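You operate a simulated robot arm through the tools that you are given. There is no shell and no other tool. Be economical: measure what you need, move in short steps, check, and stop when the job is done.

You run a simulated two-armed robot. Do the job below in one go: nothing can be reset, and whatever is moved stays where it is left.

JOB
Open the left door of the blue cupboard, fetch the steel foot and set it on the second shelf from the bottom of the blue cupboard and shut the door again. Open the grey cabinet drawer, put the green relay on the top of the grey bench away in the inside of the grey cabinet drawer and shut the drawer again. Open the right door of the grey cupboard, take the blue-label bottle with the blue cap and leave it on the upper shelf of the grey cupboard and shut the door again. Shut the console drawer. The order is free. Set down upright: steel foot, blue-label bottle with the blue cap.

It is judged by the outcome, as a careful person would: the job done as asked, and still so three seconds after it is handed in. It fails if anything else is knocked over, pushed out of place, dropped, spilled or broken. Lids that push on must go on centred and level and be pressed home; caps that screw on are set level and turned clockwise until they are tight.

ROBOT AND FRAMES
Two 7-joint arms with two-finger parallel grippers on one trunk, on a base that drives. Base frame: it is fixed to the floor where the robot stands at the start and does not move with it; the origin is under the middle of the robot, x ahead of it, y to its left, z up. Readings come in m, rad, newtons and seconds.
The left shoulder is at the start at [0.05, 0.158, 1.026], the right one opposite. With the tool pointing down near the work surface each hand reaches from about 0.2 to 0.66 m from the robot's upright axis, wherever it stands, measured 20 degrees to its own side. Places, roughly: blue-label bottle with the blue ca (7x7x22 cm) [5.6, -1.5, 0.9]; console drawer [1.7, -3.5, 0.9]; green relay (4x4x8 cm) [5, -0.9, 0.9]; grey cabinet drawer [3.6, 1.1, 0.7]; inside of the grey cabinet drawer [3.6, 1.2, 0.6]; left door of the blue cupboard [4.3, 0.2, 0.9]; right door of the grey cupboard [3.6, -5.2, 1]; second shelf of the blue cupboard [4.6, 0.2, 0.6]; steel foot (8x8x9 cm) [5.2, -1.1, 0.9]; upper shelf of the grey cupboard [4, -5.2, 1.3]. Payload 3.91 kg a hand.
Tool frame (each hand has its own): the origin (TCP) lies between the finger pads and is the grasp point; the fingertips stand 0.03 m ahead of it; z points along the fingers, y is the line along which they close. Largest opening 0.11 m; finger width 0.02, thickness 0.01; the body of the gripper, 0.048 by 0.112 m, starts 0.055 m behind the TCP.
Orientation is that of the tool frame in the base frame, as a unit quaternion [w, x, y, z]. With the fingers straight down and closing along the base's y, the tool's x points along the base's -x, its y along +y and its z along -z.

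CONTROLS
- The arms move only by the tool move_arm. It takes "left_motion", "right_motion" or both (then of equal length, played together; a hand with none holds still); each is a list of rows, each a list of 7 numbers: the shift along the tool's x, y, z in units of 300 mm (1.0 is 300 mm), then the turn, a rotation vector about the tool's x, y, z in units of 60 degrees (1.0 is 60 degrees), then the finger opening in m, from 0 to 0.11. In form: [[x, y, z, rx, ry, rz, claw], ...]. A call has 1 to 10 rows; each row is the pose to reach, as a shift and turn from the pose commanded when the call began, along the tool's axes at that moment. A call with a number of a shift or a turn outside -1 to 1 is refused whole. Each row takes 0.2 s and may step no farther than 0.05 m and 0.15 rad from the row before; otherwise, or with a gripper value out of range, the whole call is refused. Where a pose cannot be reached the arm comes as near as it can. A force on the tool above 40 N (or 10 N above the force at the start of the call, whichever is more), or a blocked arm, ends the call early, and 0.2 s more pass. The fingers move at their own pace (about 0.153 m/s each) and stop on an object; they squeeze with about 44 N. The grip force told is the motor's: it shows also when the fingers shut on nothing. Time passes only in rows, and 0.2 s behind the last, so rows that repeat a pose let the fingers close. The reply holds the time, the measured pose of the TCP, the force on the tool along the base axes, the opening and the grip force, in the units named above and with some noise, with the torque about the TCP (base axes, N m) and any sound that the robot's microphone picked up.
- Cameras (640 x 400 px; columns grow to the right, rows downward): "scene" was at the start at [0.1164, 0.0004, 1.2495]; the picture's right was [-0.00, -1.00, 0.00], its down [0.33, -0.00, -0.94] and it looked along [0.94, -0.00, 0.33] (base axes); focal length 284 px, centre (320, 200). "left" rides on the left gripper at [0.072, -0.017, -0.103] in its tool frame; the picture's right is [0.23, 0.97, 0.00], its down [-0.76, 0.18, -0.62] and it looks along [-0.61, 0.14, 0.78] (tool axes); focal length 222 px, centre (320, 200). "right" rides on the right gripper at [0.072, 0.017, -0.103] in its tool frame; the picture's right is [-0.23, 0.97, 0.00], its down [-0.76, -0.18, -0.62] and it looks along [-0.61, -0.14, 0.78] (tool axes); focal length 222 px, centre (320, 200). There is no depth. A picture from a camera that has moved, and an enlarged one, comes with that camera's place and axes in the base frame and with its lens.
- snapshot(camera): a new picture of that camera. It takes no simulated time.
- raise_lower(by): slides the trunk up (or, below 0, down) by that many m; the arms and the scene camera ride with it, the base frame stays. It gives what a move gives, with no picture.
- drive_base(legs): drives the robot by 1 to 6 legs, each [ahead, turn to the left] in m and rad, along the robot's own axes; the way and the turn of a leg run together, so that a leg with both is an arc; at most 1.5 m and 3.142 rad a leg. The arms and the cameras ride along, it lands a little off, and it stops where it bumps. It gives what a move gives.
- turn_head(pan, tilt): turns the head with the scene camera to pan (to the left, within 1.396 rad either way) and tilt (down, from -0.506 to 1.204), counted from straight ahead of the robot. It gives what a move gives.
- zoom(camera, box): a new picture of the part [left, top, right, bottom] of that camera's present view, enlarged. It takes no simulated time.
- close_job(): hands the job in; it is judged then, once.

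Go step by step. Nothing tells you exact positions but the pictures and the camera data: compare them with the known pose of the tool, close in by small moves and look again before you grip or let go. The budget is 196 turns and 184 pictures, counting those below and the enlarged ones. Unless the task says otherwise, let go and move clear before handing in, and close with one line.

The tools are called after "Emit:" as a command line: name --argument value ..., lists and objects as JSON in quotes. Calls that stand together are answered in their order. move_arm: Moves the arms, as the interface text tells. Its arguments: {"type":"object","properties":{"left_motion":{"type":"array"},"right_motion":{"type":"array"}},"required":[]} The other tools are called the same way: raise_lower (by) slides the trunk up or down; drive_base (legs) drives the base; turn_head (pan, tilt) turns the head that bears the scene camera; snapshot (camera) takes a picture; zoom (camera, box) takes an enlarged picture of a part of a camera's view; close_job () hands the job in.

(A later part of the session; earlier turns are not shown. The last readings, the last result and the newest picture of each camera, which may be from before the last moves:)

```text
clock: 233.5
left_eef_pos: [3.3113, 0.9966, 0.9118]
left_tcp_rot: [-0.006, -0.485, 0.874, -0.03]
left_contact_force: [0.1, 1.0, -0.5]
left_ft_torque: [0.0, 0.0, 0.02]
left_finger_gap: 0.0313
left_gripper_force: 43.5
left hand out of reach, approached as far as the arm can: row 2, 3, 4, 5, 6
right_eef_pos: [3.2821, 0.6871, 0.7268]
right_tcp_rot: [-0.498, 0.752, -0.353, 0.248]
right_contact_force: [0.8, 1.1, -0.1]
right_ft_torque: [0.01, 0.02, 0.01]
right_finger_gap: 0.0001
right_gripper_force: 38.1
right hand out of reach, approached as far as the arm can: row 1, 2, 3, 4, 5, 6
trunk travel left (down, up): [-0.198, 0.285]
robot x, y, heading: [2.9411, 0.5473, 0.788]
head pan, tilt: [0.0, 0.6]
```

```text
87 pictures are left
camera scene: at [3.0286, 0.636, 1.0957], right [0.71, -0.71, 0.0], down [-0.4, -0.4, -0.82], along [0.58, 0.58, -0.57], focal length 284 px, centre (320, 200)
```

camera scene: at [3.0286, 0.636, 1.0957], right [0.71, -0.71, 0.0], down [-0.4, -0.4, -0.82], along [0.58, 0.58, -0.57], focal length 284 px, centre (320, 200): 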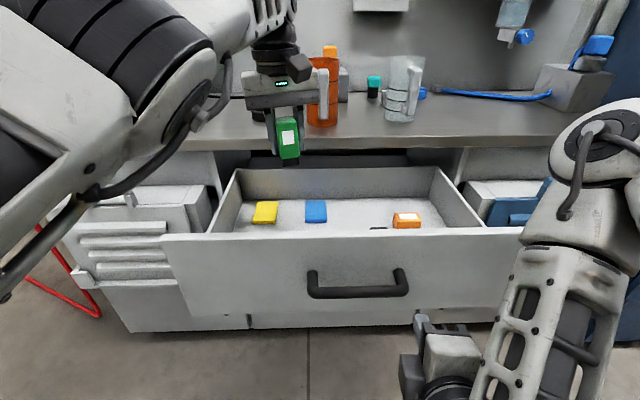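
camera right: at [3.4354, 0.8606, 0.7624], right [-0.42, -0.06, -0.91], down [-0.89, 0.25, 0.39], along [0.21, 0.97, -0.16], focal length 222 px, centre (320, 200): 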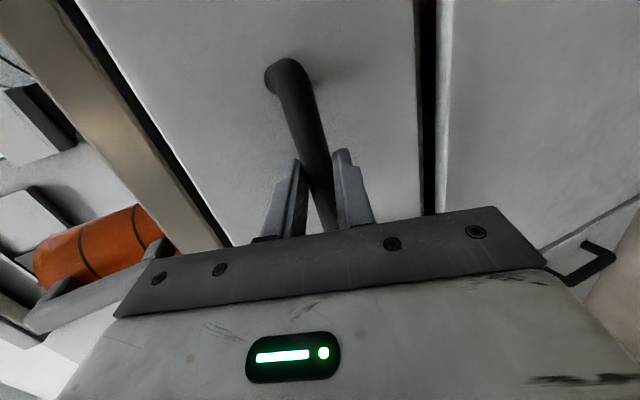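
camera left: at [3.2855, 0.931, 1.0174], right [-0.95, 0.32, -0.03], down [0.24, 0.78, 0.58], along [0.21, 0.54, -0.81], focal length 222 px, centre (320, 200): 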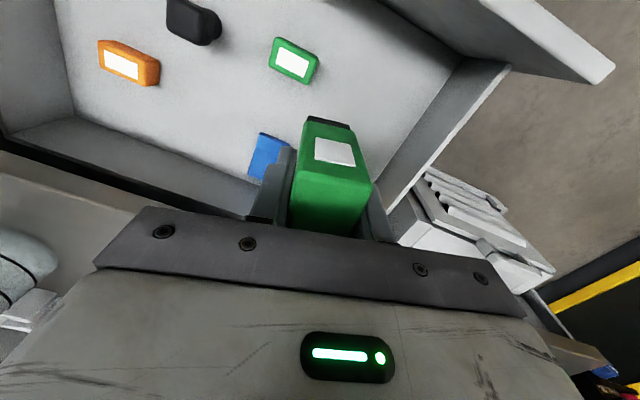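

The hand drifted slightly forward; I back the base 5 cm to put it at v≈3.0 and then lower using the trunk.

Emit:
drive_base --legs '[[-0.05, 0]]'

Emit:
raise_lower --by -0.14

Emit:
snapshot --camera "left"

Emit:
snapshot --camera "scene"

```text
clock: 234.4
left_eef_pos: [3.2767, 0.9607, 0.9129]
left_tcp_rot: [-0.006, -0.485, 0.874, -0.03]
left_contact_force: [0.3, 0.1, -0.9]
left_ft_torque: [0.0, 0.02, 0.01]
left_finger_gap: 0.0314
left_gripper_force: 44.4
right_eef_pos: [3.2461, 0.6529, 0.7274]
right_tcp_rot: [-0.498, 0.753, -0.352, 0.247]
right_contact_force: [0.8, -0.6, 1.0]
right_ft_torque: [-0.03, -0.01, -0.02]
right_finger_gap: 0.0
right_gripper_force: 37.6
trunk travel left (down, up): [-0.198, 0.285]
robot x, y, heading: [2.9045, 0.506, 0.781]
head pan, tilt: [0.0, 0.6]
```

```text
clock: 236.1
left_eef_pos: [3.2742, 0.9605, 0.7717]
left_tcp_rot: [-0.006, -0.486, 0.873, -0.029]
left_contact_force: [0.4, 0.9, -0.4]
left_ft_torque: [0.05, 0.01, -0.03]
left_finger_gap: 0.031
left_gripper_force: 44.1
right_eef_pos: [3.2477, 0.6519, 0.5863]
right_tcp_rot: [-0.498, 0.753, -0.352, 0.248]
right_contact_force: [0.2, 0.5, 0.3]
right_ft_torque: [-0.02, 0.0, 0.03]
right_finger_gap: 0.0
right_gripper_force: 38.0
trunk travel left (down, up): [-0.058, 0.425]
robot x, y, heading: [2.9059, 0.5126, 0.784]
head pan, tilt: [0.0, 0.6]
```

```text
86 pictures are left
camera left: at [3.2505, 0.8969, 0.878], right [-0.95, 0.32, -0.04], down [0.24, 0.78, 0.58], along [0.21, 0.54, -0.81], focal length 222 px, centre (320, 200)
```

left: 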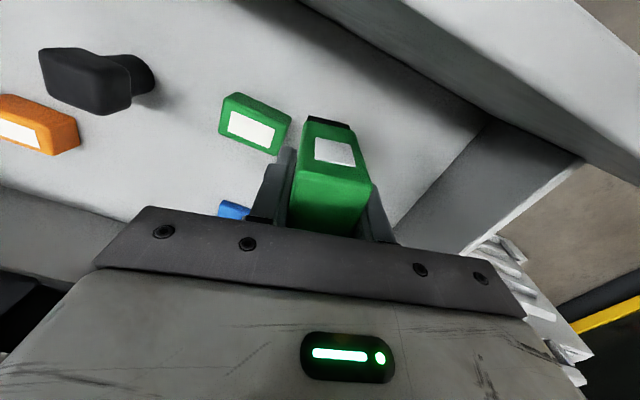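

```text
85 pictures are left
camera scene: at [2.994, 0.6015, 0.9557], right [0.71, -0.71, 0.0], down [-0.4, -0.4, -0.83], along [0.58, 0.58, -0.56], focal length 284 px, centre (320, 200)
```

scene: 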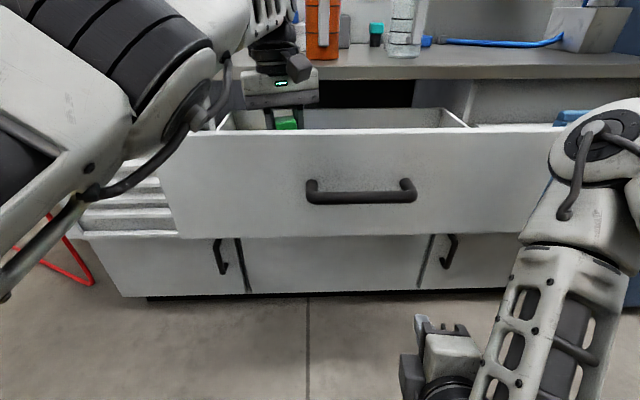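

I shift 2 cm left away from the green item and lower with the arm until contact.

Emit:
move_arm --left_motion '[[0, 0.04, 0, 0, 0, 0, 0], [0, 0.08, 0, 0, 0, 0, 0], [0, 0.08, 0.05, 0, 0, 0, 0]]'

Emit:
move_arm --left_motion '[[0, 0, 0.03, 0, 0, 0, 0], [0, 0, 0.06, 0, 0, 0, 0], [0, 0, 0.09, 0, 0, 0, 0], [0, 0, 0.12, 0, 0, 0, 0], [0, 0, 0.15, 0, 0, 0, 0], [0, 0, 0.18, 0, 0, 0, 0], [0, 0, 0.21, 0, 0, 0, 0], [0, 0, 0.24, 0, 0, 0, 0], [0, 0, 0.27, 0, 0, 0, 0], [0, 0, 0.3, 0, 0, 0, 0]]'

Emit:
snapshot --camera "left"

```text
clock: 236.8
left_eef_pos: [3.2587, 0.9781, 0.7577]
left_tcp_rot: [-0.007, -0.486, 0.874, -0.03]
left_contact_force: [-0.2, 0.3, -0.5]
left_ft_torque: [0.01, 0.0, -0.01]
left_finger_gap: 0.0312
left_gripper_force: 44.0
left hand out of reach, approached as far as the arm can: row 2, 3
right_eef_pos: [3.247, 0.652, 0.5877]
right_tcp_rot: [-0.498, 0.753, -0.353, 0.247]
right_contact_force: [-0.4, 0.1, 0.6]
right_ft_torque: [0.03, 0.0, 0.0]
right_finger_gap: 0.0
right_gripper_force: 37.9
trunk travel left (down, up): [-0.058, 0.425]
robot x, y, heading: [2.9033, 0.5046, 0.784]
head pan, tilt: [0.0, 0.6]
```

```text
clock: 239.1
left_eef_pos: [3.2731, 0.9888, 0.6765]
left_tcp_rot: [0.001, -0.485, 0.874, -0.027]
left_contact_force: [1.7, 0.9, 34.7]
left_ft_torque: [0.2, 0.34, -0.01]
left_finger_gap: 0.0314
left_gripper_force: 43.7
left hand out of reach, approached as far as the arm can: row 2, 3, 4, 5, 6, 7, 8, 9, 10
right_eef_pos: [3.2462, 0.6506, 0.589]
right_tcp_rot: [-0.5, 0.751, -0.353, 0.247]
right_contact_force: [-0.7, -0.2, 0.9]
right_ft_torque: [-0.02, -0.01, -0.01]
right_finger_gap: 0.0
right_gripper_force: 38.0
trunk travel left (down, up): [-0.058, 0.425]
robot x, y, heading: [2.9003, 0.5063, 0.779]
head pan, tilt: [0.0, 0.6]
```

```text
84 pictures are left
camera left: at [3.2467, 0.9223, 0.7813], right [-0.95, 0.32, -0.04], down [0.24, 0.77, 0.59], along [0.22, 0.55, -0.8], focal length 222 px, centre (320, 200)
```

left: 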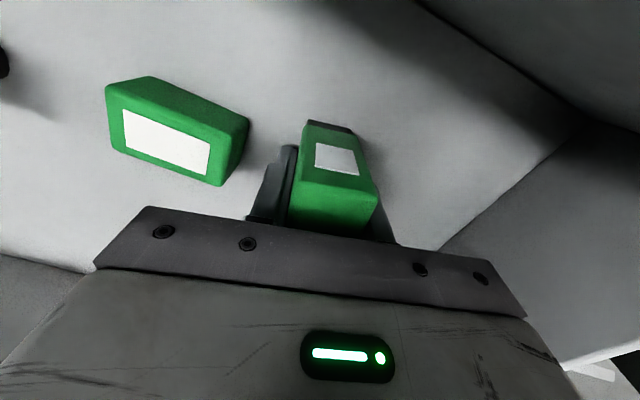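

Contact at z 0.677, so the relay stands on the drawer floor. I open slightly and rise.

Emit:
move_arm --left_motion '[[0, 0, -0.01, 0, 0, 0, 0.045], [0, 0, -0.01, 0, 0, 0, 0.052], [0, 0, -0.01, 0, 0, 0, 0.052]]'

Emit:
move_arm --left_motion '[[0, 0, -0.06, 0, 0, 0, 0.052], [0, 0, -0.16, 0, 0, 0, 0.052], [0, 0, -0.28, 0, 0, 0, 0.052], [0, 0, -0.42, 0, 0, 0, 0.052], [0, 0, -0.56, 0, 0, 0, 0.052], [0, 0, -0.7, 0, 0, 0, 0.052]]'

Emit:
raise_lower --by 0.2

Emit:
snapshot --camera "left"

Emit:
snapshot --camera "scene"

```text
clock: 239.8
left_eef_pos: [3.273, 0.9841, 0.6744]
left_tcp_rot: [-0.003, -0.484, 0.875, -0.032]
left_contact_force: [13.7, -15.1, 20.6]
left_ft_torque: [-0.01, 0.0, 0.0]
left_finger_gap: 0.0421
left_gripper_force: 0.0
right_eef_pos: [3.2466, 0.6518, 0.5877]
right_tcp_rot: [-0.499, 0.752, -0.353, 0.247]
right_contact_force: [0.2, 0.6, -0.6]
right_ft_torque: [-0.02, -0.02, 0.0]
right_finger_gap: 0.0
right_gripper_force: 37.7
trunk travel left (down, up): [-0.058, 0.425]
robot x, y, heading: [2.9048, 0.5058, 0.777]
head pan, tilt: [0.0, 0.6]
```

```text
clock: 241.2
left_eef_pos: [3.242, 0.984, 0.8481]
left_tcp_rot: [-0.008, -0.485, 0.874, -0.031]
left_contact_force: [1.0, 0.9, -0.2]
left_ft_torque: [-0.02, 0.0, -0.04]
left_finger_gap: 0.0521
left_gripper_force: 0.1
left hand out of reach, approached as far as the arm can: row 4, 5, 6
right_eef_pos: [3.2473, 0.6519, 0.5875]
right_tcp_rot: [-0.498, 0.753, -0.352, 0.248]
right_contact_force: [-0.3, 0.2, -0.2]
right_ft_torque: [0.0, -0.01, 0.0]
right_finger_gap: 0.0
right_gripper_force: 38.0
trunk travel left (down, up): [-0.058, 0.425]
robot x, y, heading: [2.9046, 0.5108, 0.783]
head pan, tilt: [0.0, 0.6]
```

```text
clock: 243.4
left_eef_pos: [3.2414, 0.9847, 1.0471]
left_tcp_rot: [-0.008, -0.486, 0.873, -0.03]
left_contact_force: [0.4, -1.4, -0.4]
left_ft_torque: [0.04, 0.01, -0.01]
left_finger_gap: 0.0521
left_gripper_force: 0.1
right_eef_pos: [3.2475, 0.6525, 0.7876]
right_tcp_rot: [-0.498, 0.753, -0.352, 0.247]
right_contact_force: [-0.4, -0.4, 0.0]
right_ft_torque: [0.03, 0.01, 0.0]
right_finger_gap: 0.0001
right_gripper_force: 37.3
trunk travel left (down, up): [-0.258, 0.225]
robot x, y, heading: [2.9021, 0.5086, 0.786]
head pan, tilt: [0.0, 0.6]
```

```text
83 pictures are left
camera left: at [3.217, 0.9203, 1.1541], right [-0.95, 0.32, -0.03], down [0.24, 0.78, 0.58], along [0.21, 0.54, -0.81], focal length 222 px, centre (320, 200)
```

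left: 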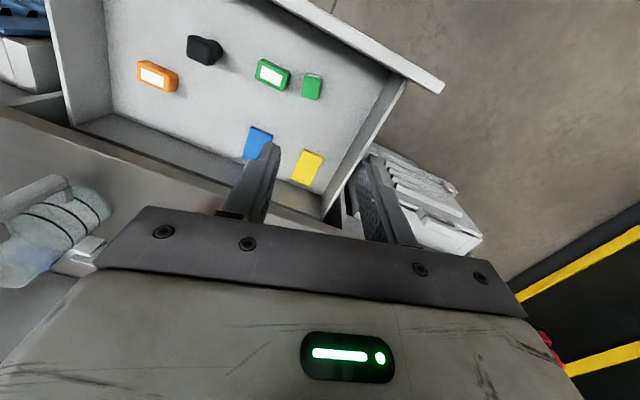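

```text
82 pictures are left
camera scene: at [2.994, 0.6016, 1.1556], right [0.71, -0.71, 0.0], down [-0.4, -0.4, -0.83], along [0.58, 0.58, -0.57], focal length 284 px, centre (320, 200)
```

scene: 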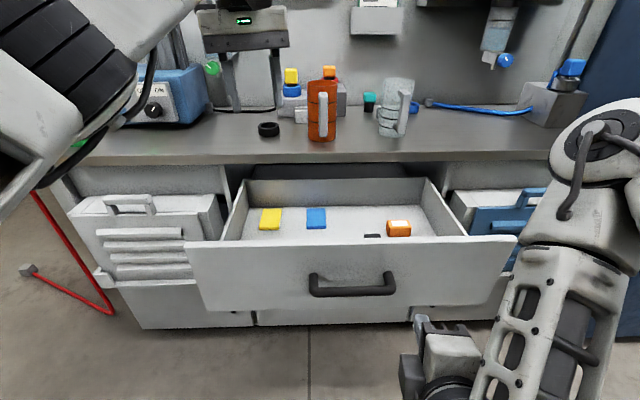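

The relay stands in the drawer. I now position the closed right hand against the drawer front above the handle and push, with the left hand raised.

Emit:
move_arm --left_motion '[[0.05, 0, -0.08, 0, 0, 0, 0.052], [0.1, 0, -0.16, 0, 0, 0, 0.052], [0.15, 0, -0.24, 0, 0, 0, 0.052], [0.2, 0, -0.3, 0, 0, 0, 0.052], [0.2, 0, -0.3, 0, 0, 0, 0.052]]' --right_motion '[[-0.07, 0, 0, 0, 0, 0, 0], [-0.15, 0, 0, 0, 0, 0, 0], [-0.22, 0, 0, 0, 0, 0, 0], [-0.27, -0.04, 0.1, 0, 0, 0, 0], [-0.3, -0.08, 0.2, 0, 0, 0, 0]]'

Emit:
drive_base --legs '[[0.05, 0]]'

Emit:
snapshot --camera "scene"

```text
clock: 244.6
left_eef_pos: [3.2067, 0.9365, 1.1411]
left_tcp_rot: [-0.006, -0.486, 0.874, -0.03]
left_contact_force: [0.2, 0.3, 0.2]
left_ft_torque: [0.0, 0.03, 0.01]
left_finger_gap: 0.0521
left_gripper_force: 0.1
left hand out of reach, approached as far as the arm can: row 1
right_eef_pos: [3.2413, 0.7637, 0.784]
right_tcp_rot: [-0.498, 0.753, -0.352, 0.247]
right_contact_force: [-0.1, 1.3, 0.4]
right_ft_torque: [0.01, 0.0, 0.01]
right_finger_gap: 0.0
right_gripper_force: 37.4
trunk travel left (down, up): [-0.258, 0.225]
robot x, y, heading: [2.9059, 0.5113, 0.787]
head pan, tilt: [0.0, 0.6]
```

```text
clock: 245.5
left_eef_pos: [3.243, 0.9731, 1.1414]
left_tcp_rot: [-0.008, -0.486, 0.873, -0.029]
left_contact_force: [0.1, -0.1, -0.2]
left_ft_torque: [-0.01, 0.0, -0.02]
left_finger_gap: 0.0522
left_gripper_force: 0.0
right_eef_pos: [3.2758, 0.7986, 0.7857]
right_tcp_rot: [-0.499, 0.752, -0.353, 0.247]
right_contact_force: [0.5, 0.3, 0.3]
right_ft_torque: [0.0, 0.0, -0.03]
right_finger_gap: 0.0
right_gripper_force: 37.4
trunk travel left (down, up): [-0.258, 0.225]
robot x, y, heading: [2.9424, 0.5487, 0.783]
head pan, tilt: [0.0, 0.6]
```

```text
81 pictures are left
camera scene: at [3.0292, 0.6367, 1.1556], right [0.71, -0.71, 0.0], down [-0.4, -0.4, -0.82], along [0.58, 0.58, -0.57], focal length 284 px, centre (320, 200)
```

scene: 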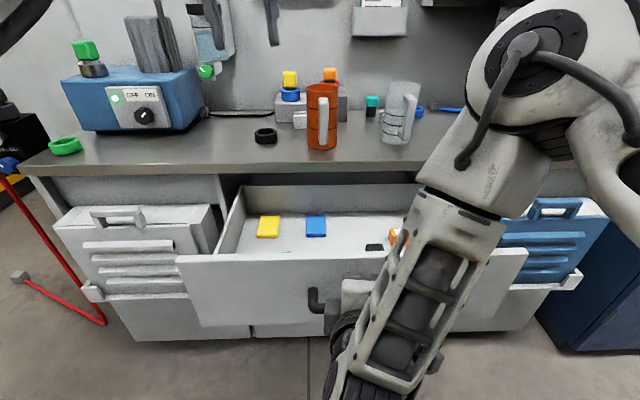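

In position. I push straight forward.

Emit:
move_arm --right_motion '[[-0.01, -0.038, 0.092, 0, 0, 0, 0], [-0.021, -0.076, 0.184, 0, 0, 0, 0], [-0.031, -0.115, 0.275, 0, 0, 0, 0], [-0.041, -0.153, 0.367, 0, 0, 0, 0], [-0.052, -0.191, 0.459, 0, 0, 0, 0], [-0.062, -0.229, 0.551, 0, 0, 0, 0], [-0.072, -0.267, 0.643, 0, 0, 0, 0], [-0.082, -0.306, 0.734, 0, 0, 0, 0], [-0.093, -0.344, 0.826, 0, 0, 0, 0], [-0.103, -0.382, 0.918, 0, 0, 0, 0]]'

Emit:
snapshot --camera "scene"

```text
clock: 247.7
left_eef_pos: [3.2412, 0.9709, 1.141]
left_tcp_rot: [-0.007, -0.486, 0.874, -0.03]
left_contact_force: [-0.1, -0.1, -0.5]
left_ft_torque: [0.0, 0.01, -0.02]
left_finger_gap: 0.0519
left_gripper_force: 0.0
right_eef_pos: [3.4788, 0.9991, 0.7878]
right_tcp_rot: [-0.498, 0.751, -0.355, 0.249]
right_contact_force: [-12.3, -14.9, 9.2]
right_ft_torque: [0.17, -0.15, 0.01]
right_finger_gap: 0.0003
right_gripper_force: 37.7
trunk travel left (down, up): [-0.258, 0.225]
robot x, y, heading: [2.935, 0.5441, 0.783]
head pan, tilt: [0.0, 0.6]
stopped in row 10 (right hand): the force on the tool passed its limit at 96 N (the readings are from after the stop); the commanded pose is now the measured one
```

```text
80 pictures are left
camera scene: at [3.0273, 0.6343, 1.1562], right [0.7, -0.71, 0.0], down [-0.4, -0.4, -0.83], along [0.59, 0.58, -0.56], focal length 284 px, centre (320, 200)
```

scene: 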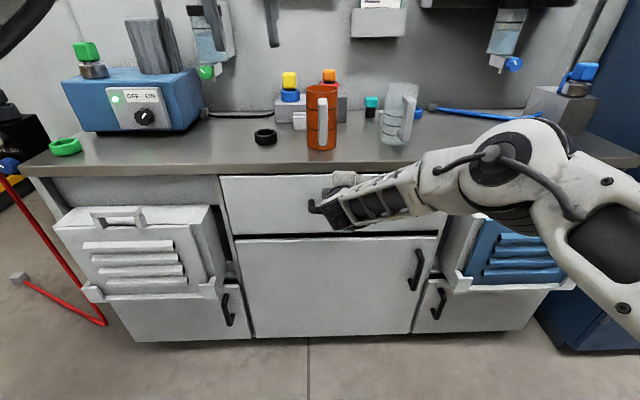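

The drawer is shut against its stop. I retract the right hand, then drive back along the corridor towards the bottle.

Emit:
move_arm --right_motion '[[0.01, 0.038, -0.092, 0, 0, 0, 0], [0.02, 0.076, -0.184, 0, 0, 0, 0], [0.03, 0.115, -0.275, 0, 0, 0, 0], [0.06, 0.153, -0.367, 0, 0, 0, 0.05], [0.12, 0.191, -0.459, 0, 0, 0, 0.07], [0.2, 0.18, -0.551, 0, 0, 0, 0.07], [0.3, 0.15, -0.643, 0, 0, 0, 0.07]]'

Emit:
snapshot --camera "scene"

```text
clock: 249.3
left_eef_pos: [3.2425, 0.9727, 1.1403]
left_tcp_rot: [-0.008, -0.486, 0.873, -0.031]
left_contact_force: [0.2, 0.2, -0.5]
left_ft_torque: [-0.02, -0.01, 0.03]
left_finger_gap: 0.0518
left_gripper_force: 0.0
right_eef_pos: [3.3836, 0.8057, 0.8189]
right_tcp_rot: [-0.496, 0.752, -0.355, 0.249]
right_contact_force: [0.1, 0.6, 0.7]
right_ft_torque: [-0.01, 0.01, 0.04]
right_finger_gap: 0.0698
right_gripper_force: 0.1
trunk travel left (down, up): [-0.258, 0.225]
robot x, y, heading: [2.9372, 0.5461, 0.779]
head pan, tilt: [0.0, 0.6]
```

```text
79 pictures are left
camera scene: at [3.0291, 0.636, 1.1557], right [0.71, -0.71, 0.0], down [-0.4, -0.4, -0.83], along [0.59, 0.58, -0.56], focal length 284 px, centre (320, 200)
```

scene: 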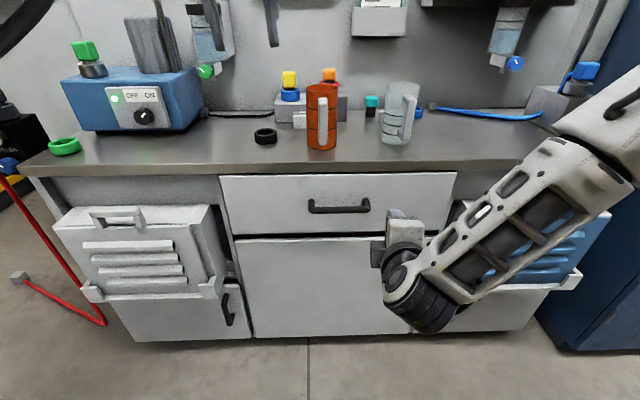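

Drawer front is flush. I drive along the corridor to near the bottle, in checked legs.

Emit:
drive_base --legs '[[-0.1, 0], [0, -1.563], [1.5, 0], [1.0, 0]]'

Emit:
turn_head --pan 0 --tilt 0.3

Emit:
snapshot --camera "scene"

```text
clock: 266.1
left_eef_pos: [5.0609, -1.5833, 1.1393]
left_tcp_rot: [-0.027, 0.268, 0.963, -0.016]
left_contact_force: [0.0, -0.3, 0.8]
left_ft_torque: [-0.01, -0.01, 0.0]
left_finger_gap: 0.052
left_gripper_force: 0.1
right_eef_pos: [4.8962, -1.7252, 0.8182]
right_tcp_rot: [0.178, -0.286, 0.781, -0.526]
right_contact_force: [0.8, -0.7, -0.3]
right_ft_torque: [-0.01, -0.01, 0.02]
right_finger_gap: 0.0702
right_gripper_force: 0.1
trunk travel left (down, up): [-0.258, 0.225]
robot x, y, heading: [4.6273, -1.2821, -0.776]
head pan, tilt: [0.0, 0.6]
```

```text
clock: 266.9
left_eef_pos: [5.0607, -1.5822, 1.1403]
left_tcp_rot: [-0.028, 0.268, 0.963, -0.017]
left_contact_force: [-0.6, 0.2, 0.4]
left_ft_torque: [0.01, 0.01, -0.01]
left_finger_gap: 0.0519
left_gripper_force: 0.0
right_eef_pos: [4.8961, -1.7254, 0.8196]
right_tcp_rot: [0.178, -0.287, 0.78, -0.526]
right_contact_force: [-0.2, -0.2, -0.2]
right_ft_torque: [-0.02, -0.01, 0.01]
right_finger_gap: 0.07
right_gripper_force: 0.1
trunk travel left (down, up): [-0.258, 0.225]
robot x, y, heading: [4.6266, -1.2842, -0.774]
head pan, tilt: [0.0, 0.3]
```

```text
78 pictures are left
camera scene: at [4.7236, -1.3764, 1.1831], right [-0.7, -0.71, 0.0], down [-0.21, 0.21, -0.96], along [0.68, -0.67, -0.3], focal length 284 px, centre (320, 200)
```

scene: 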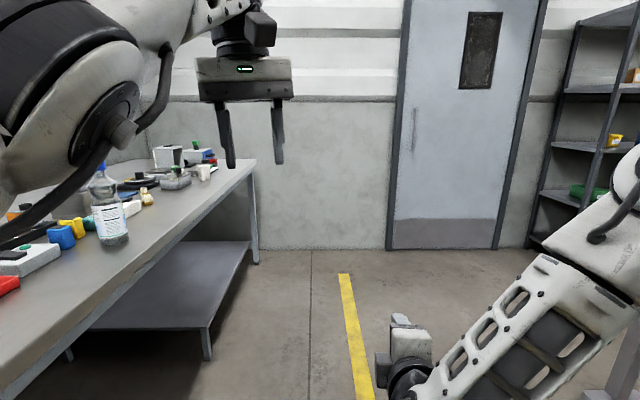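

I raise the trunk for clearance, drive alongside the bottle, and set the left tool to a 45° pitch while unrolling the right hand.

Emit:
raise_lower --by 0.1

Emit:
drive_base --legs '[[1.0, 0]]'

Emit:
move_arm --left_motion '[[0, 0, 0, 0.005, -0.112, 0.033, 0.09], [0, 0, 0, 0.011, -0.224, 0.066, 0.09], [0, 0, 0, 0.016, -0.336, 0.099, 0.09], [0, 0, 0, 0.022, -0.449, 0.131, 0.09], [0, 0, 0, 0.027, -0.561, 0.164, 0.09], [0, 0, 0, 0.033, -0.673, 0.197, 0.09], [0, 0, 0, 0.038, -0.785, 0.23, 0.09]]' --right_motion '[[0, 0, 0, 0, 0, 0.11, 0.07], [0, 0, 0, 0, 0, 0.22, 0.07], [0, 0, 0, 0, 0, 0.33, 0.07], [0, 0, 0, 0, 0, 0.44, 0.07], [0, 0, 0, 0, 0, 0.55, 0.07], [0, 0, 0, 0, 0, 0.66, 0.07], [0, 0, 0, 0, 0, 0.77, 0.07]]'

Emit:
snapshot --camera "scene"

```text
clock: 268.2
left_eef_pos: [5.0606, -1.5829, 1.2394]
left_tcp_rot: [-0.027, 0.267, 0.963, -0.016]
left_contact_force: [-0.6, -0.1, -0.2]
left_ft_torque: [0.01, 0.01, -0.01]
left_finger_gap: 0.0519
left_gripper_force: 0.0
right_eef_pos: [4.896, -1.7247, 0.9181]
right_tcp_rot: [0.178, -0.286, 0.782, -0.525]
right_contact_force: [0.3, -0.4, 0.1]
right_ft_torque: [-0.01, -0.02, 0.0]
right_finger_gap: 0.0699
right_gripper_force: 0.0
trunk travel left (down, up): [-0.358, 0.125]
robot x, y, heading: [4.6296, -1.2829, -0.777]
head pan, tilt: [0.0, 0.3]
```

```text
clock: 273.5
left_eef_pos: [5.8027, -2.2792, 1.2396]
left_tcp_rot: [-0.027, 0.257, 0.966, -0.016]
left_contact_force: [-0.7, 0.4, -0.6]
left_ft_torque: [0.02, -0.01, 0.0]
left_finger_gap: 0.052
left_gripper_force: 0.1
right_eef_pos: [5.6415, -2.4249, 0.919]
right_tcp_rot: [0.183, -0.293, 0.779, -0.523]
right_contact_force: [0.2, -0.4, 0.0]
right_ft_torque: [-0.01, -0.01, 0.0]
right_finger_gap: 0.0701
right_gripper_force: 0.1
trunk travel left (down, up): [-0.358, 0.125]
robot x, y, heading: [5.3654, -1.988, -0.758]
head pan, tilt: [0.0, 0.3]
```

```text
clock: 275.1
left_eef_pos: [5.9055, -2.2987, 1.3126]
left_tcp_rot: [0.353, 0.34, 0.861, -0.137]
left_contact_force: [0.2, -0.3, -0.3]
left_ft_torque: [0.0, 0.0, -0.03]
left_finger_gap: 0.0902
left_gripper_force: 0.1
left hand out of reach, approached as far as the arm can: row 1, 2, 3, 4, 5, 6, 7
right_eef_pos: [5.6419, -2.4242, 0.9183]
right_tcp_rot: [0.375, 0.036, 0.831, -0.409]
right_contact_force: [-0.6, -0.4, -0.1]
right_ft_torque: [0.01, 0.01, 0.01]
right_finger_gap: 0.0699
right_gripper_force: 0.1
trunk travel left (down, up): [-0.358, 0.125]
robot x, y, heading: [5.3643, -1.9908, -0.75]
head pan, tilt: [0.0, 0.3]
```

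```text
77 pictures are left
camera scene: at [5.4619, -2.0796, 1.2832], right [-0.68, -0.73, 0.0], down [-0.22, 0.2, -0.96], along [0.7, -0.65, -0.3], focal length 284 px, centre (320, 200)
```

scene: 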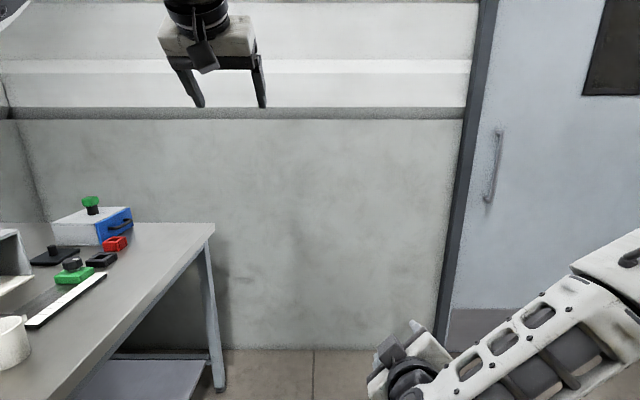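

Left hand is pitched and high. I turn to face the bench and finish unrolling the right hand.

Emit:
move_arm --right_motion '[[0, 0, 0, 0, 0, 0.11, 0.07], [0, 0, 0, 0, 0, 0.22, 0.07], [0, 0, 0, 0, 0, 0.33, 0.07], [0, 0, 0, 0, 0, 0.44, 0.07], [0, 0, 0, 0, 0, 0.55, 0.07], [0, 0, 0, 0, 0, 0.66, 0.07], [0, 0, 0, 0, 0, 0.73, 0.07]]'

Emit:
drive_base --legs '[[0, 1.535]]'

Emit:
turn_head --pan 0.1 --tilt 0.5

Emit:
snapshot --camera "scene"

Emit:
snapshot --camera "left"

```text
clock: 276.7
left_eef_pos: [5.9065, -2.297, 1.3124]
left_tcp_rot: [0.352, 0.339, 0.862, -0.137]
left_contact_force: [0.2, -0.8, -0.6]
left_ft_torque: [-0.02, 0.0, 0.0]
left_finger_gap: 0.09
left_gripper_force: 0.0
right_eef_pos: [5.6417, -2.4243, 0.9186]
right_tcp_rot: [0.5, 0.343, 0.759, -0.239]
right_contact_force: [0.2, 0.4, 0.1]
right_ft_torque: [0.0, -0.03, 0.02]
right_finger_gap: 0.07
right_gripper_force: 0.1
trunk travel left (down, up): [-0.358, 0.125]
robot x, y, heading: [5.3614, -1.9876, -0.756]
head pan, tilt: [0.0, 0.3]
```

```text
clock: 280.8
left_eef_pos: [5.7038, -1.4633, 1.3123]
left_tcp_rot: [0.349, -0.347, 0.859, 0.141]
left_contact_force: [-0.5, -0.4, 0.1]
left_ft_torque: [-0.03, -0.01, -0.01]
left_finger_gap: 0.0899
left_gripper_force: 0.1
right_eef_pos: [5.8147, -1.7357, 0.9197]
right_tcp_rot: [0.528, -0.274, 0.786, 0.17]
right_contact_force: [0.1, -0.4, -0.2]
right_ft_torque: [-0.01, -0.01, -0.02]
right_finger_gap: 0.0698
right_gripper_force: 0.2
trunk travel left (down, up): [-0.358, 0.125]
robot x, y, heading: [5.3683, -1.9863, 0.768]
head pan, tilt: [0.0, 0.3]
```

```text
clock: 281.5
left_eef_pos: [5.7023, -1.4654, 1.3122]
left_tcp_rot: [0.35, -0.347, 0.859, 0.142]
left_contact_force: [-0.2, -0.5, 1.1]
left_ft_torque: [-0.03, 0.03, -0.01]
left_finger_gap: 0.0899
left_gripper_force: 0.1
right_eef_pos: [5.8136, -1.7366, 0.9196]
right_tcp_rot: [0.529, -0.274, 0.785, 0.171]
right_contact_force: [-0.2, 0.4, -1.1]
right_ft_torque: [-0.01, -0.02, -0.04]
right_finger_gap: 0.0698
right_gripper_force: 0.0
trunk travel left (down, up): [-0.358, 0.125]
robot x, y, heading: [5.3635, -1.9861, 0.759]
head pan, tilt: [0.099, 0.499]
```

```text
76 pictures are left
camera scene: at [5.4525, -1.8917, 1.2648], right [0.76, -0.65, 0.0], down [-0.31, -0.36, -0.88], along [0.57, 0.67, -0.48], focal length 284 px, centre (320, 200)
```

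scene: 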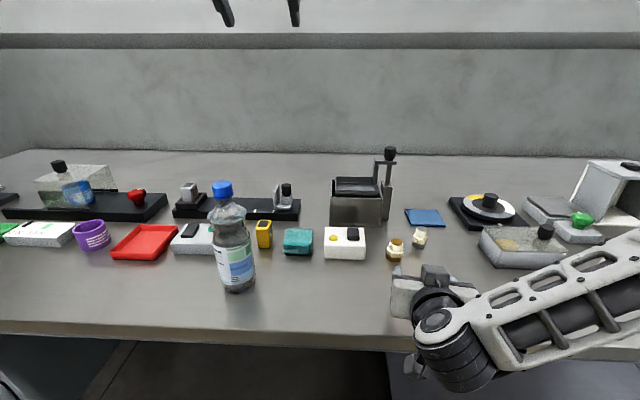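

```text
75 pictures are left
camera left: at [5.626, -1.5629, 1.3343], right [-0.79, 0.59, -0.16], down [-0.04, 0.2, 0.98], along [0.61, 0.78, -0.14], focal length 222 px, centre (320, 200)
```

left: 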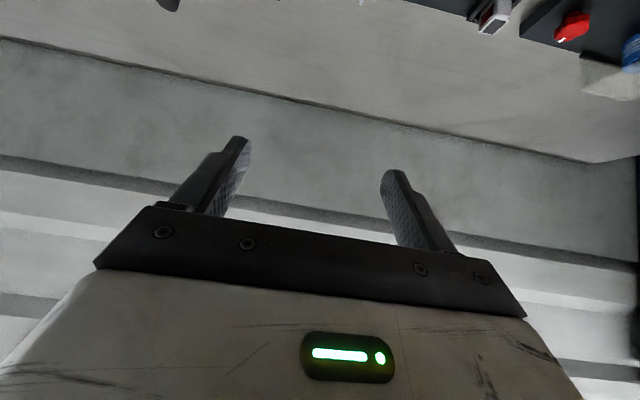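

The blue-cap bottle stands at (5.607,-1.452). I back the base 12 cm for arm room, then bring the left hand to a pre-grasp in front of it.

Emit:
drive_base --legs '[[-0.12, 0]]'

Emit:
move_arm --left_motion '[[0.09, 0.05, 0.06, 0, 0, 0, 0.1], [0.19, 0.1, 0.13, 0, 0, 0, 0.1], [0.3, 0.15, 0.21, 0, 0, 0, 0.1], [0.41, 0.2, 0.29, 0, 0, 0, 0.1], [0.52, 0.23, 0.37, 0, 0, 0, 0.1], [0.63, 0.25, 0.46, 0, 0, 0, 0.1], [0.733, 0.258, 0.545, 0, 0, 0, 0.1]]'

Emit:
snapshot --camera "left"

Emit:
snapshot --camera "scene"

```text
clock: 282.8
left_eef_pos: [5.6161, -1.5476, 1.3124]
left_tcp_rot: [0.35, -0.346, 0.859, 0.142]
left_contact_force: [-1.4, -0.3, -0.1]
left_ft_torque: [0.03, -0.07, -0.04]
left_finger_gap: 0.0904
left_gripper_force: 0.0
right_eef_pos: [5.7277, -1.8179, 0.9205]
right_tcp_rot: [0.528, -0.274, 0.786, 0.17]
right_contact_force: [0.3, 0.5, 0.3]
right_ft_torque: [0.02, 0.02, -0.01]
right_finger_gap: 0.0701
right_gripper_force: 0.0
trunk travel left (down, up): [-0.358, 0.125]
robot x, y, heading: [5.279, -2.0746, 0.763]
head pan, tilt: [0.099, 0.499]
```

```text
clock: 284.4
left_eef_pos: [5.5146, -1.4684, 1.0484]
left_tcp_rot: [0.352, -0.352, 0.856, 0.139]
left_contact_force: [0.0, -0.5, 0.1]
left_ft_torque: [-0.01, 0.02, 0.0]
left_finger_gap: 0.0998
left_gripper_force: 0.1
left hand out of reach, approached as far as the arm can: row 1, 2, 3, 4, 5, 6, 7
right_eef_pos: [5.7288, -1.8169, 0.9191]
right_tcp_rot: [0.527, -0.274, 0.786, 0.17]
right_contact_force: [-0.2, 0.2, 0.1]
right_ft_torque: [0.0, 0.0, 0.02]
right_finger_gap: 0.07
right_gripper_force: 0.1
trunk travel left (down, up): [-0.358, 0.125]
robot x, y, heading: [5.2826, -2.07, 0.766]
head pan, tilt: [0.099, 0.499]
```

```text
74 pictures are left
camera left: at [5.4388, -1.5671, 1.0696], right [-0.8, 0.58, -0.17], down [-0.06, 0.21, 0.98], along [0.6, 0.79, -0.13], focal length 222 px, centre (320, 200)
```

left: 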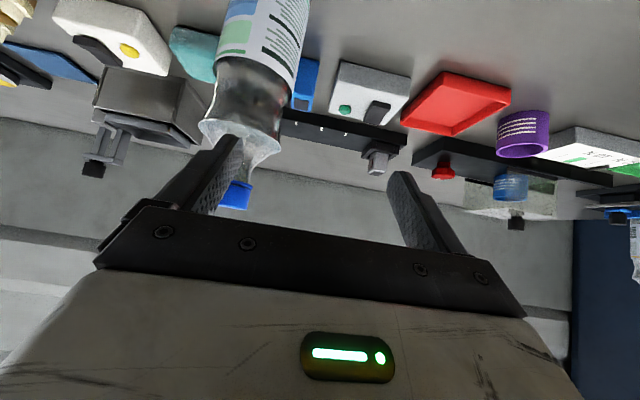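

```text
73 pictures are left
camera scene: at [5.3673, -1.9733, 1.2647], right [0.76, -0.65, 0.0], down [-0.31, -0.36, -0.88], along [0.57, 0.67, -0.48], focal length 284 px, centre (320, 200)
```

scene: 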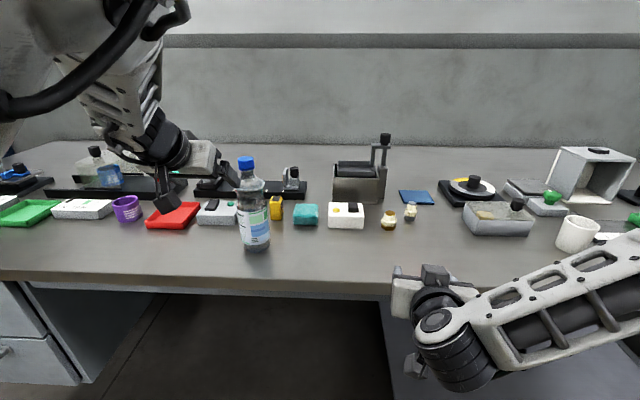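

The hand is ~5 cm too far left of the bottle; I back slightly and shift right to centre, then look.

Emit:
move_arm --left_motion '[[0, 0, -0.1, 0, 0, 0, 0.1], [0.04, -0.09, -0.1, 0, 0, 0, 0.1], [0.09, -0.182, -0.05, 0, 0, 0, 0.1], [0.09, -0.182, 0.044, 0, 0, 0, 0.1]]'

Emit:
snapshot --camera "left"

```text
clock: 285.4
left_eef_pos: [5.5277, -1.4602, 1.031]
left_tcp_rot: [0.36, -0.354, 0.851, 0.145]
left_contact_force: [-2.9, 0.8, 25.4]
left_ft_torque: [-0.64, -1.47, -0.06]
left_finger_gap: 0.0991
left_gripper_force: 0.1
left hand out of reach, approached as far as the arm can: row 1, 2, 3, 4
right_eef_pos: [5.7272, -1.8191, 0.9213]
right_tcp_rot: [0.529, -0.273, 0.785, 0.172]
right_contact_force: [-0.8, 0.5, -0.2]
right_ft_torque: [0.01, -0.02, -0.02]
right_finger_gap: 0.0699
right_gripper_force: 0.1
trunk travel left (down, up): [-0.358, 0.125]
robot x, y, heading: [5.2786, -2.0729, 0.764]
head pan, tilt: [0.099, 0.499]
```

```text
72 pictures are left
camera left: at [5.4524, -1.56, 1.0505], right [-0.8, 0.58, -0.17], down [-0.07, 0.19, 0.98], along [0.6, 0.79, -0.11], focal length 222 px, centre (320, 200)
```

left: 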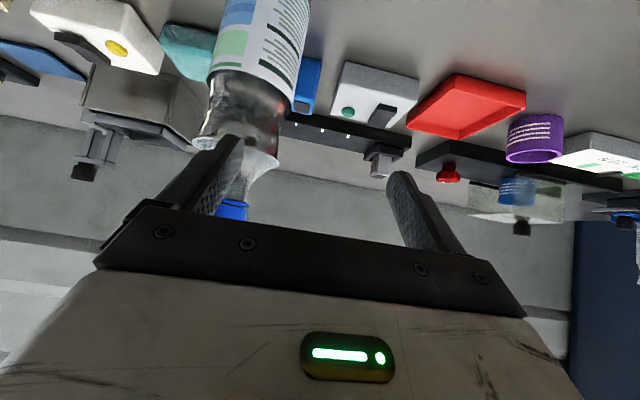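

There's a 25 N contact — a finger seems to be pressing the bottle's shoulder. I lift straight up with the trunk right away and look.

Emit:
raise_lower --by 0.1

Emit:
snapshot --camera "scene"

Emit:
snapshot --camera "left"

```text
clock: 286.7
left_eef_pos: [5.5267, -1.4616, 1.1168]
left_tcp_rot: [0.35, -0.354, 0.856, 0.139]
left_contact_force: [-1.1, -0.4, 0.1]
left_ft_torque: [0.01, 0.0, 0.01]
left_finger_gap: 0.1
left_gripper_force: 0.0
right_eef_pos: [5.7295, -1.8171, 1.0185]
right_tcp_rot: [0.528, -0.273, 0.786, 0.17]
right_contact_force: [0.7, 0.1, -0.4]
right_ft_torque: [-0.02, 0.03, -0.01]
right_finger_gap: 0.0697
right_gripper_force: 0.0
trunk travel left (down, up): [-0.458, 0.025]
robot x, y, heading: [5.2798, -2.0695, 0.768]
head pan, tilt: [0.099, 0.499]
```

```text
71 pictures are left
camera scene: at [5.3672, -1.9735, 1.3647], right [0.76, -0.65, 0.0], down [-0.31, -0.36, -0.88], along [0.57, 0.67, -0.48], focal length 284 px, centre (320, 200)
```

scene: 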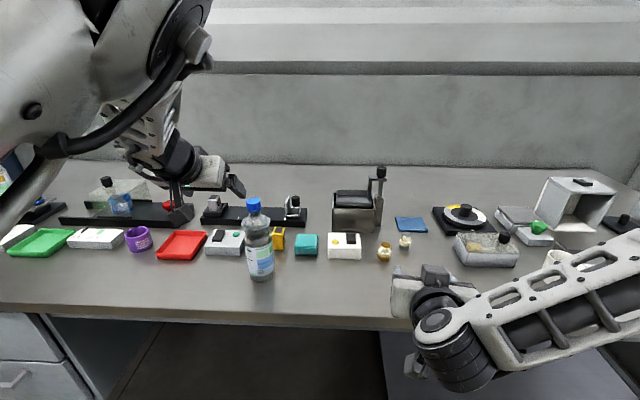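

```text
70 pictures are left
camera left: at [5.4521, -1.56, 1.1401], right [-0.8, 0.58, -0.17], down [-0.05, 0.21, 0.98], along [0.6, 0.79, -0.14], focal length 222 px, centre (320, 200)
```

left: 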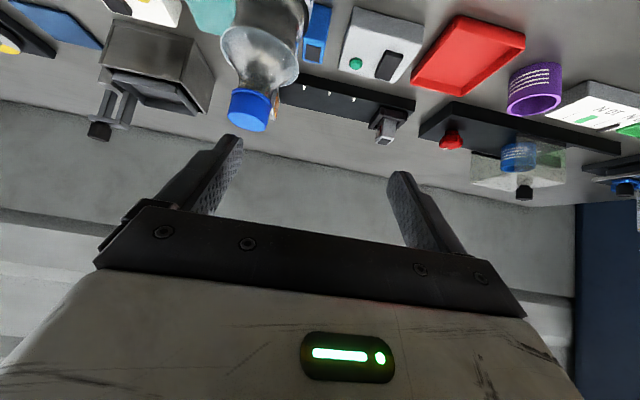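

The bottle is still upright in place. The left arm is cramped near limits, so I'll keep its joint pose and position it with the base and trunk instead: back up, raise the right hand out of the way, turn slightly.

Emit:
drive_base --legs '[[-0.15, 0], [0, -0.067]]'

Emit:
move_arm --right_motion '[[-0.12, 0, -0.05, 0, 0, 0, 0.07], [-0.24, 0, -0.1, 0, 0, 0, 0.07], [-0.36, 0, -0.15, 0, 0, 0, 0.07], [-0.48, 0, -0.2, 0, 0, 0, 0.07], [-0.6, 0, -0.25, 0, 0, 0, 0.07], [-0.72, 0, -0.3, 0, 0, 0, 0.07], [-0.84, 0, -0.35, 0, 0, 0, 0.07]]'

Emit:
raise_lower --by -0.17

Emit:
snapshot --camera "left"

Emit:
snapshot --camera "scene"

```text
clock: 288.5
left_eef_pos: [5.4611, -1.5841, 1.1185]
left_tcp_rot: [0.354, -0.324, 0.868, 0.128]
left_contact_force: [-0.3, -0.4, 0.5]
left_ft_torque: [-0.01, -0.01, 0.01]
left_finger_gap: 0.0996
left_gripper_force: 0.1
right_eef_pos: [5.6356, -1.9535, 1.019]
right_tcp_rot: [0.534, -0.245, 0.795, 0.151]
right_contact_force: [-0.1, -0.4, 0.0]
right_ft_torque: [0.02, 0.0, 0.03]
right_finger_gap: 0.0701
right_gripper_force: 0.1
trunk travel left (down, up): [-0.458, 0.025]
robot x, y, heading: [5.1712, -2.1746, 0.698]
head pan, tilt: [0.099, 0.499]
```

```text
clock: 290.1
left_eef_pos: [5.4589, -1.5843, 1.1184]
left_tcp_rot: [0.355, -0.325, 0.867, 0.127]
left_contact_force: [0.0, -0.1, 0.0]
left_ft_torque: [0.0, 0.02, -0.03]
left_finger_gap: 0.1001
left_gripper_force: 0.0
right_eef_pos: [5.6334, -1.9481, 1.2909]
right_tcp_rot: [0.533, -0.247, 0.795, 0.152]
right_contact_force: [-0.2, 0.5, -0.6]
right_ft_torque: [0.0, 0.0, 0.02]
right_finger_gap: 0.07
right_gripper_force: 0.1
trunk travel left (down, up): [-0.458, 0.025]
robot x, y, heading: [5.1676, -2.175, 0.693]
head pan, tilt: [0.099, 0.499]
```

```text
clock: 292.0
left_eef_pos: [5.4598, -1.5844, 0.9484]
left_tcp_rot: [0.355, -0.326, 0.867, 0.127]
left_contact_force: [0.4, -0.1, 0.2]
left_ft_torque: [-0.02, 0.02, -0.03]
left_finger_gap: 0.1
left_gripper_force: 0.1
right_eef_pos: [5.633, -1.9469, 1.1207]
right_tcp_rot: [0.534, -0.246, 0.795, 0.152]
right_contact_force: [-0.5, 0.4, -0.3]
right_ft_torque: [-0.03, -0.03, 0.02]
right_finger_gap: 0.0701
right_gripper_force: 0.0
trunk travel left (down, up): [-0.288, 0.195]
robot x, y, heading: [5.1685, -2.1755, 0.701]
head pan, tilt: [0.099, 0.499]
```

```text
69 pictures are left
camera left: at [5.3766, -1.6774, 0.9709], right [-0.76, 0.63, -0.17], down [-0.04, 0.21, 0.98], along [0.65, 0.75, -0.14], focal length 222 px, centre (320, 200)
```

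left: 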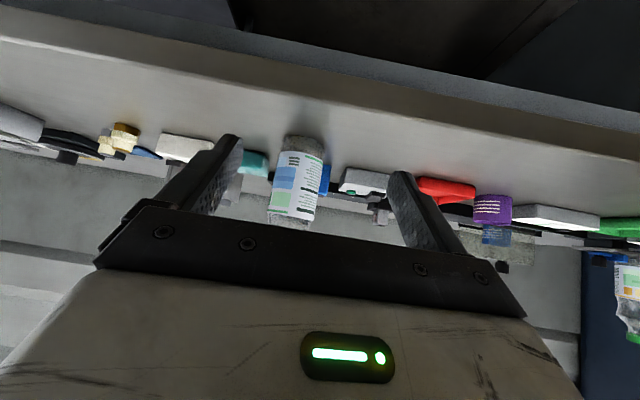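

```text
68 pictures are left
camera scene: at [5.2641, -2.0846, 1.1948], right [0.71, -0.7, 0.0], down [-0.33, -0.34, -0.88], along [0.61, 0.63, -0.48], focal length 284 px, centre (320, 200)
```

scene: 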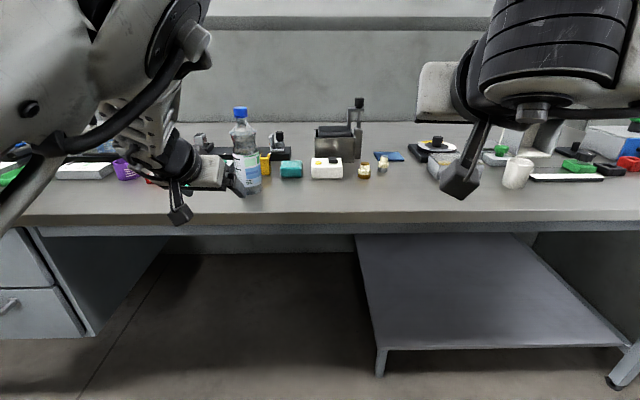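

The bottle will be between the pads after 19 cm of straight forward travel. I drive 0.12 m, check, then the rest.

Emit:
drive_base --legs '[[0.12, 0]]'

Emit:
snapshot --camera "left"

```text
clock: 293.3
left_eef_pos: [5.5511, -1.5081, 0.948]
left_tcp_rot: [0.354, -0.325, 0.868, 0.126]
left_contact_force: [0.2, -0.8, 0.1]
left_ft_torque: [-0.01, -0.01, 0.01]
left_finger_gap: 0.1002
left_gripper_force: 0.1
right_eef_pos: [5.7243, -1.8711, 1.1214]
right_tcp_rot: [0.533, -0.246, 0.795, 0.152]
right_contact_force: [0.9, 0.2, 0.5]
right_ft_torque: [0.01, -0.01, 0.01]
right_finger_gap: 0.0701
right_gripper_force: 0.1
trunk travel left (down, up): [-0.288, 0.195]
robot x, y, heading: [5.2629, -2.0983, 0.699]
head pan, tilt: [0.099, 0.499]
```

```text
67 pictures are left
camera left: at [5.4687, -1.601, 0.9704], right [-0.76, 0.63, -0.17], down [-0.04, 0.21, 0.98], along [0.65, 0.75, -0.14], focal length 222 px, centre (320, 200)
```

left: 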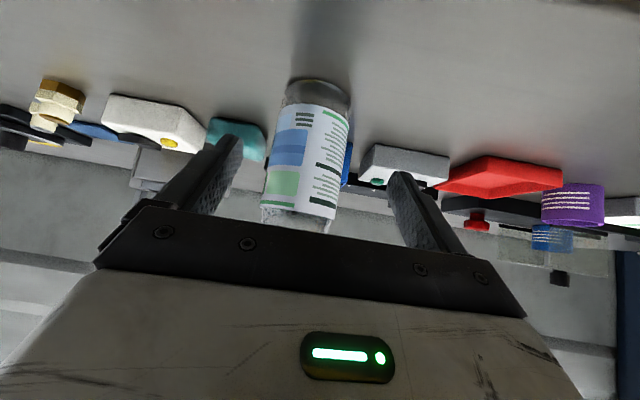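

Well centred. The last 7.5 cm, then close.

Emit:
drive_base --legs '[[0.075, 0]]'

Emit:
snapshot --camera "left"

```text
clock: 294.4
left_eef_pos: [5.6032, -1.4586, 0.9519]
left_tcp_rot: [0.359, -0.326, 0.865, 0.13]
left_contact_force: [-0.2, -1.4, 0.7]
left_ft_torque: [0.02, -0.03, 0.01]
left_finger_gap: 0.0998
left_gripper_force: 0.1
right_eef_pos: [5.7791, -1.8261, 1.1206]
right_tcp_rot: [0.533, -0.247, 0.795, 0.152]
right_contact_force: [0.5, -0.1, 0.5]
right_ft_torque: [0.02, 0.01, 0.0]
right_finger_gap: 0.0701
right_gripper_force: 0.1
trunk travel left (down, up): [-0.288, 0.195]
robot x, y, heading: [5.3133, -2.0565, 0.695]
head pan, tilt: [0.099, 0.499]
stopped in leg 1: the robot was blocked; the commanded pose is now the measured one
```

```text
66 pictures are left
camera left: at [5.5214, -1.5534, 0.9738], right [-0.76, 0.63, -0.17], down [-0.05, 0.21, 0.98], along [0.65, 0.75, -0.13], focal length 222 px, centre (320, 200)
```

left: 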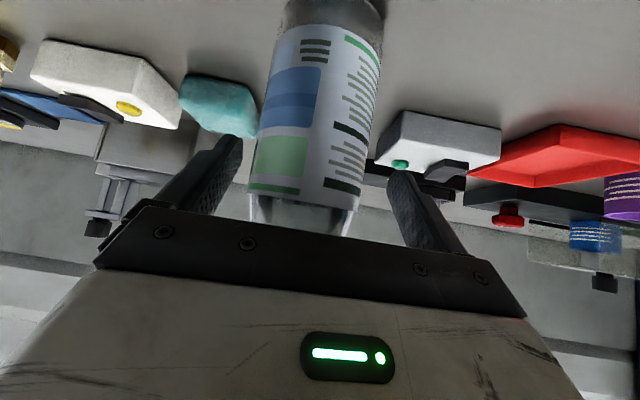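

The base bumped lightly but the TCP is on the bottle. I close the fingers gently.

Emit:
move_arm --left_motion '[[0, 0, 0, 0, 0, 0, 0.085], [0, 0, 0, 0, 0, 0, 0.075], [0, 0, 0, 0, 0, 0, 0.065], [0, 0, 0, 0, 0, 0, 0.04], [0, 0, 0, 0, 0, 0, 0.0], [0, 0, 0, 0, 0, 0, 0.0]]'

Emit:
snapshot --camera "left"

```text
clock: 295.8
left_eef_pos: [5.6037, -1.4596, 0.9525]
left_tcp_rot: [0.359, -0.327, 0.865, 0.13]
left_contact_force: [-0.6, -2.3, 0.1]
left_ft_torque: [-0.03, -0.1, 0.0]
left_finger_gap: 0.064
left_gripper_force: 44.2
right_eef_pos: [5.7778, -1.8261, 1.1197]
right_tcp_rot: [0.534, -0.247, 0.794, 0.152]
right_contact_force: [-0.1, -0.3, 0.1]
right_ft_torque: [0.0, 0.03, 0.05]
right_finger_gap: 0.07
right_gripper_force: 0.2
trunk travel left (down, up): [-0.288, 0.195]
robot x, y, heading: [5.316, -2.0514, 0.702]
head pan, tilt: [0.099, 0.499]
```

```text
65 pictures are left
camera left: at [5.5218, -1.5537, 0.9737], right [-0.76, 0.63, -0.17], down [-0.05, 0.21, 0.98], along [0.65, 0.75, -0.13], focal length 222 px, centre (320, 200)
```

left: 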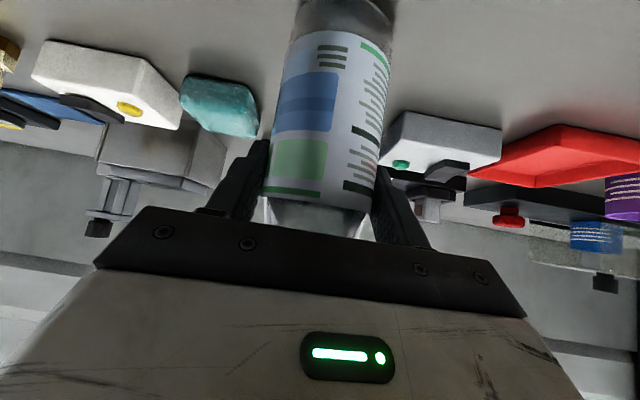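

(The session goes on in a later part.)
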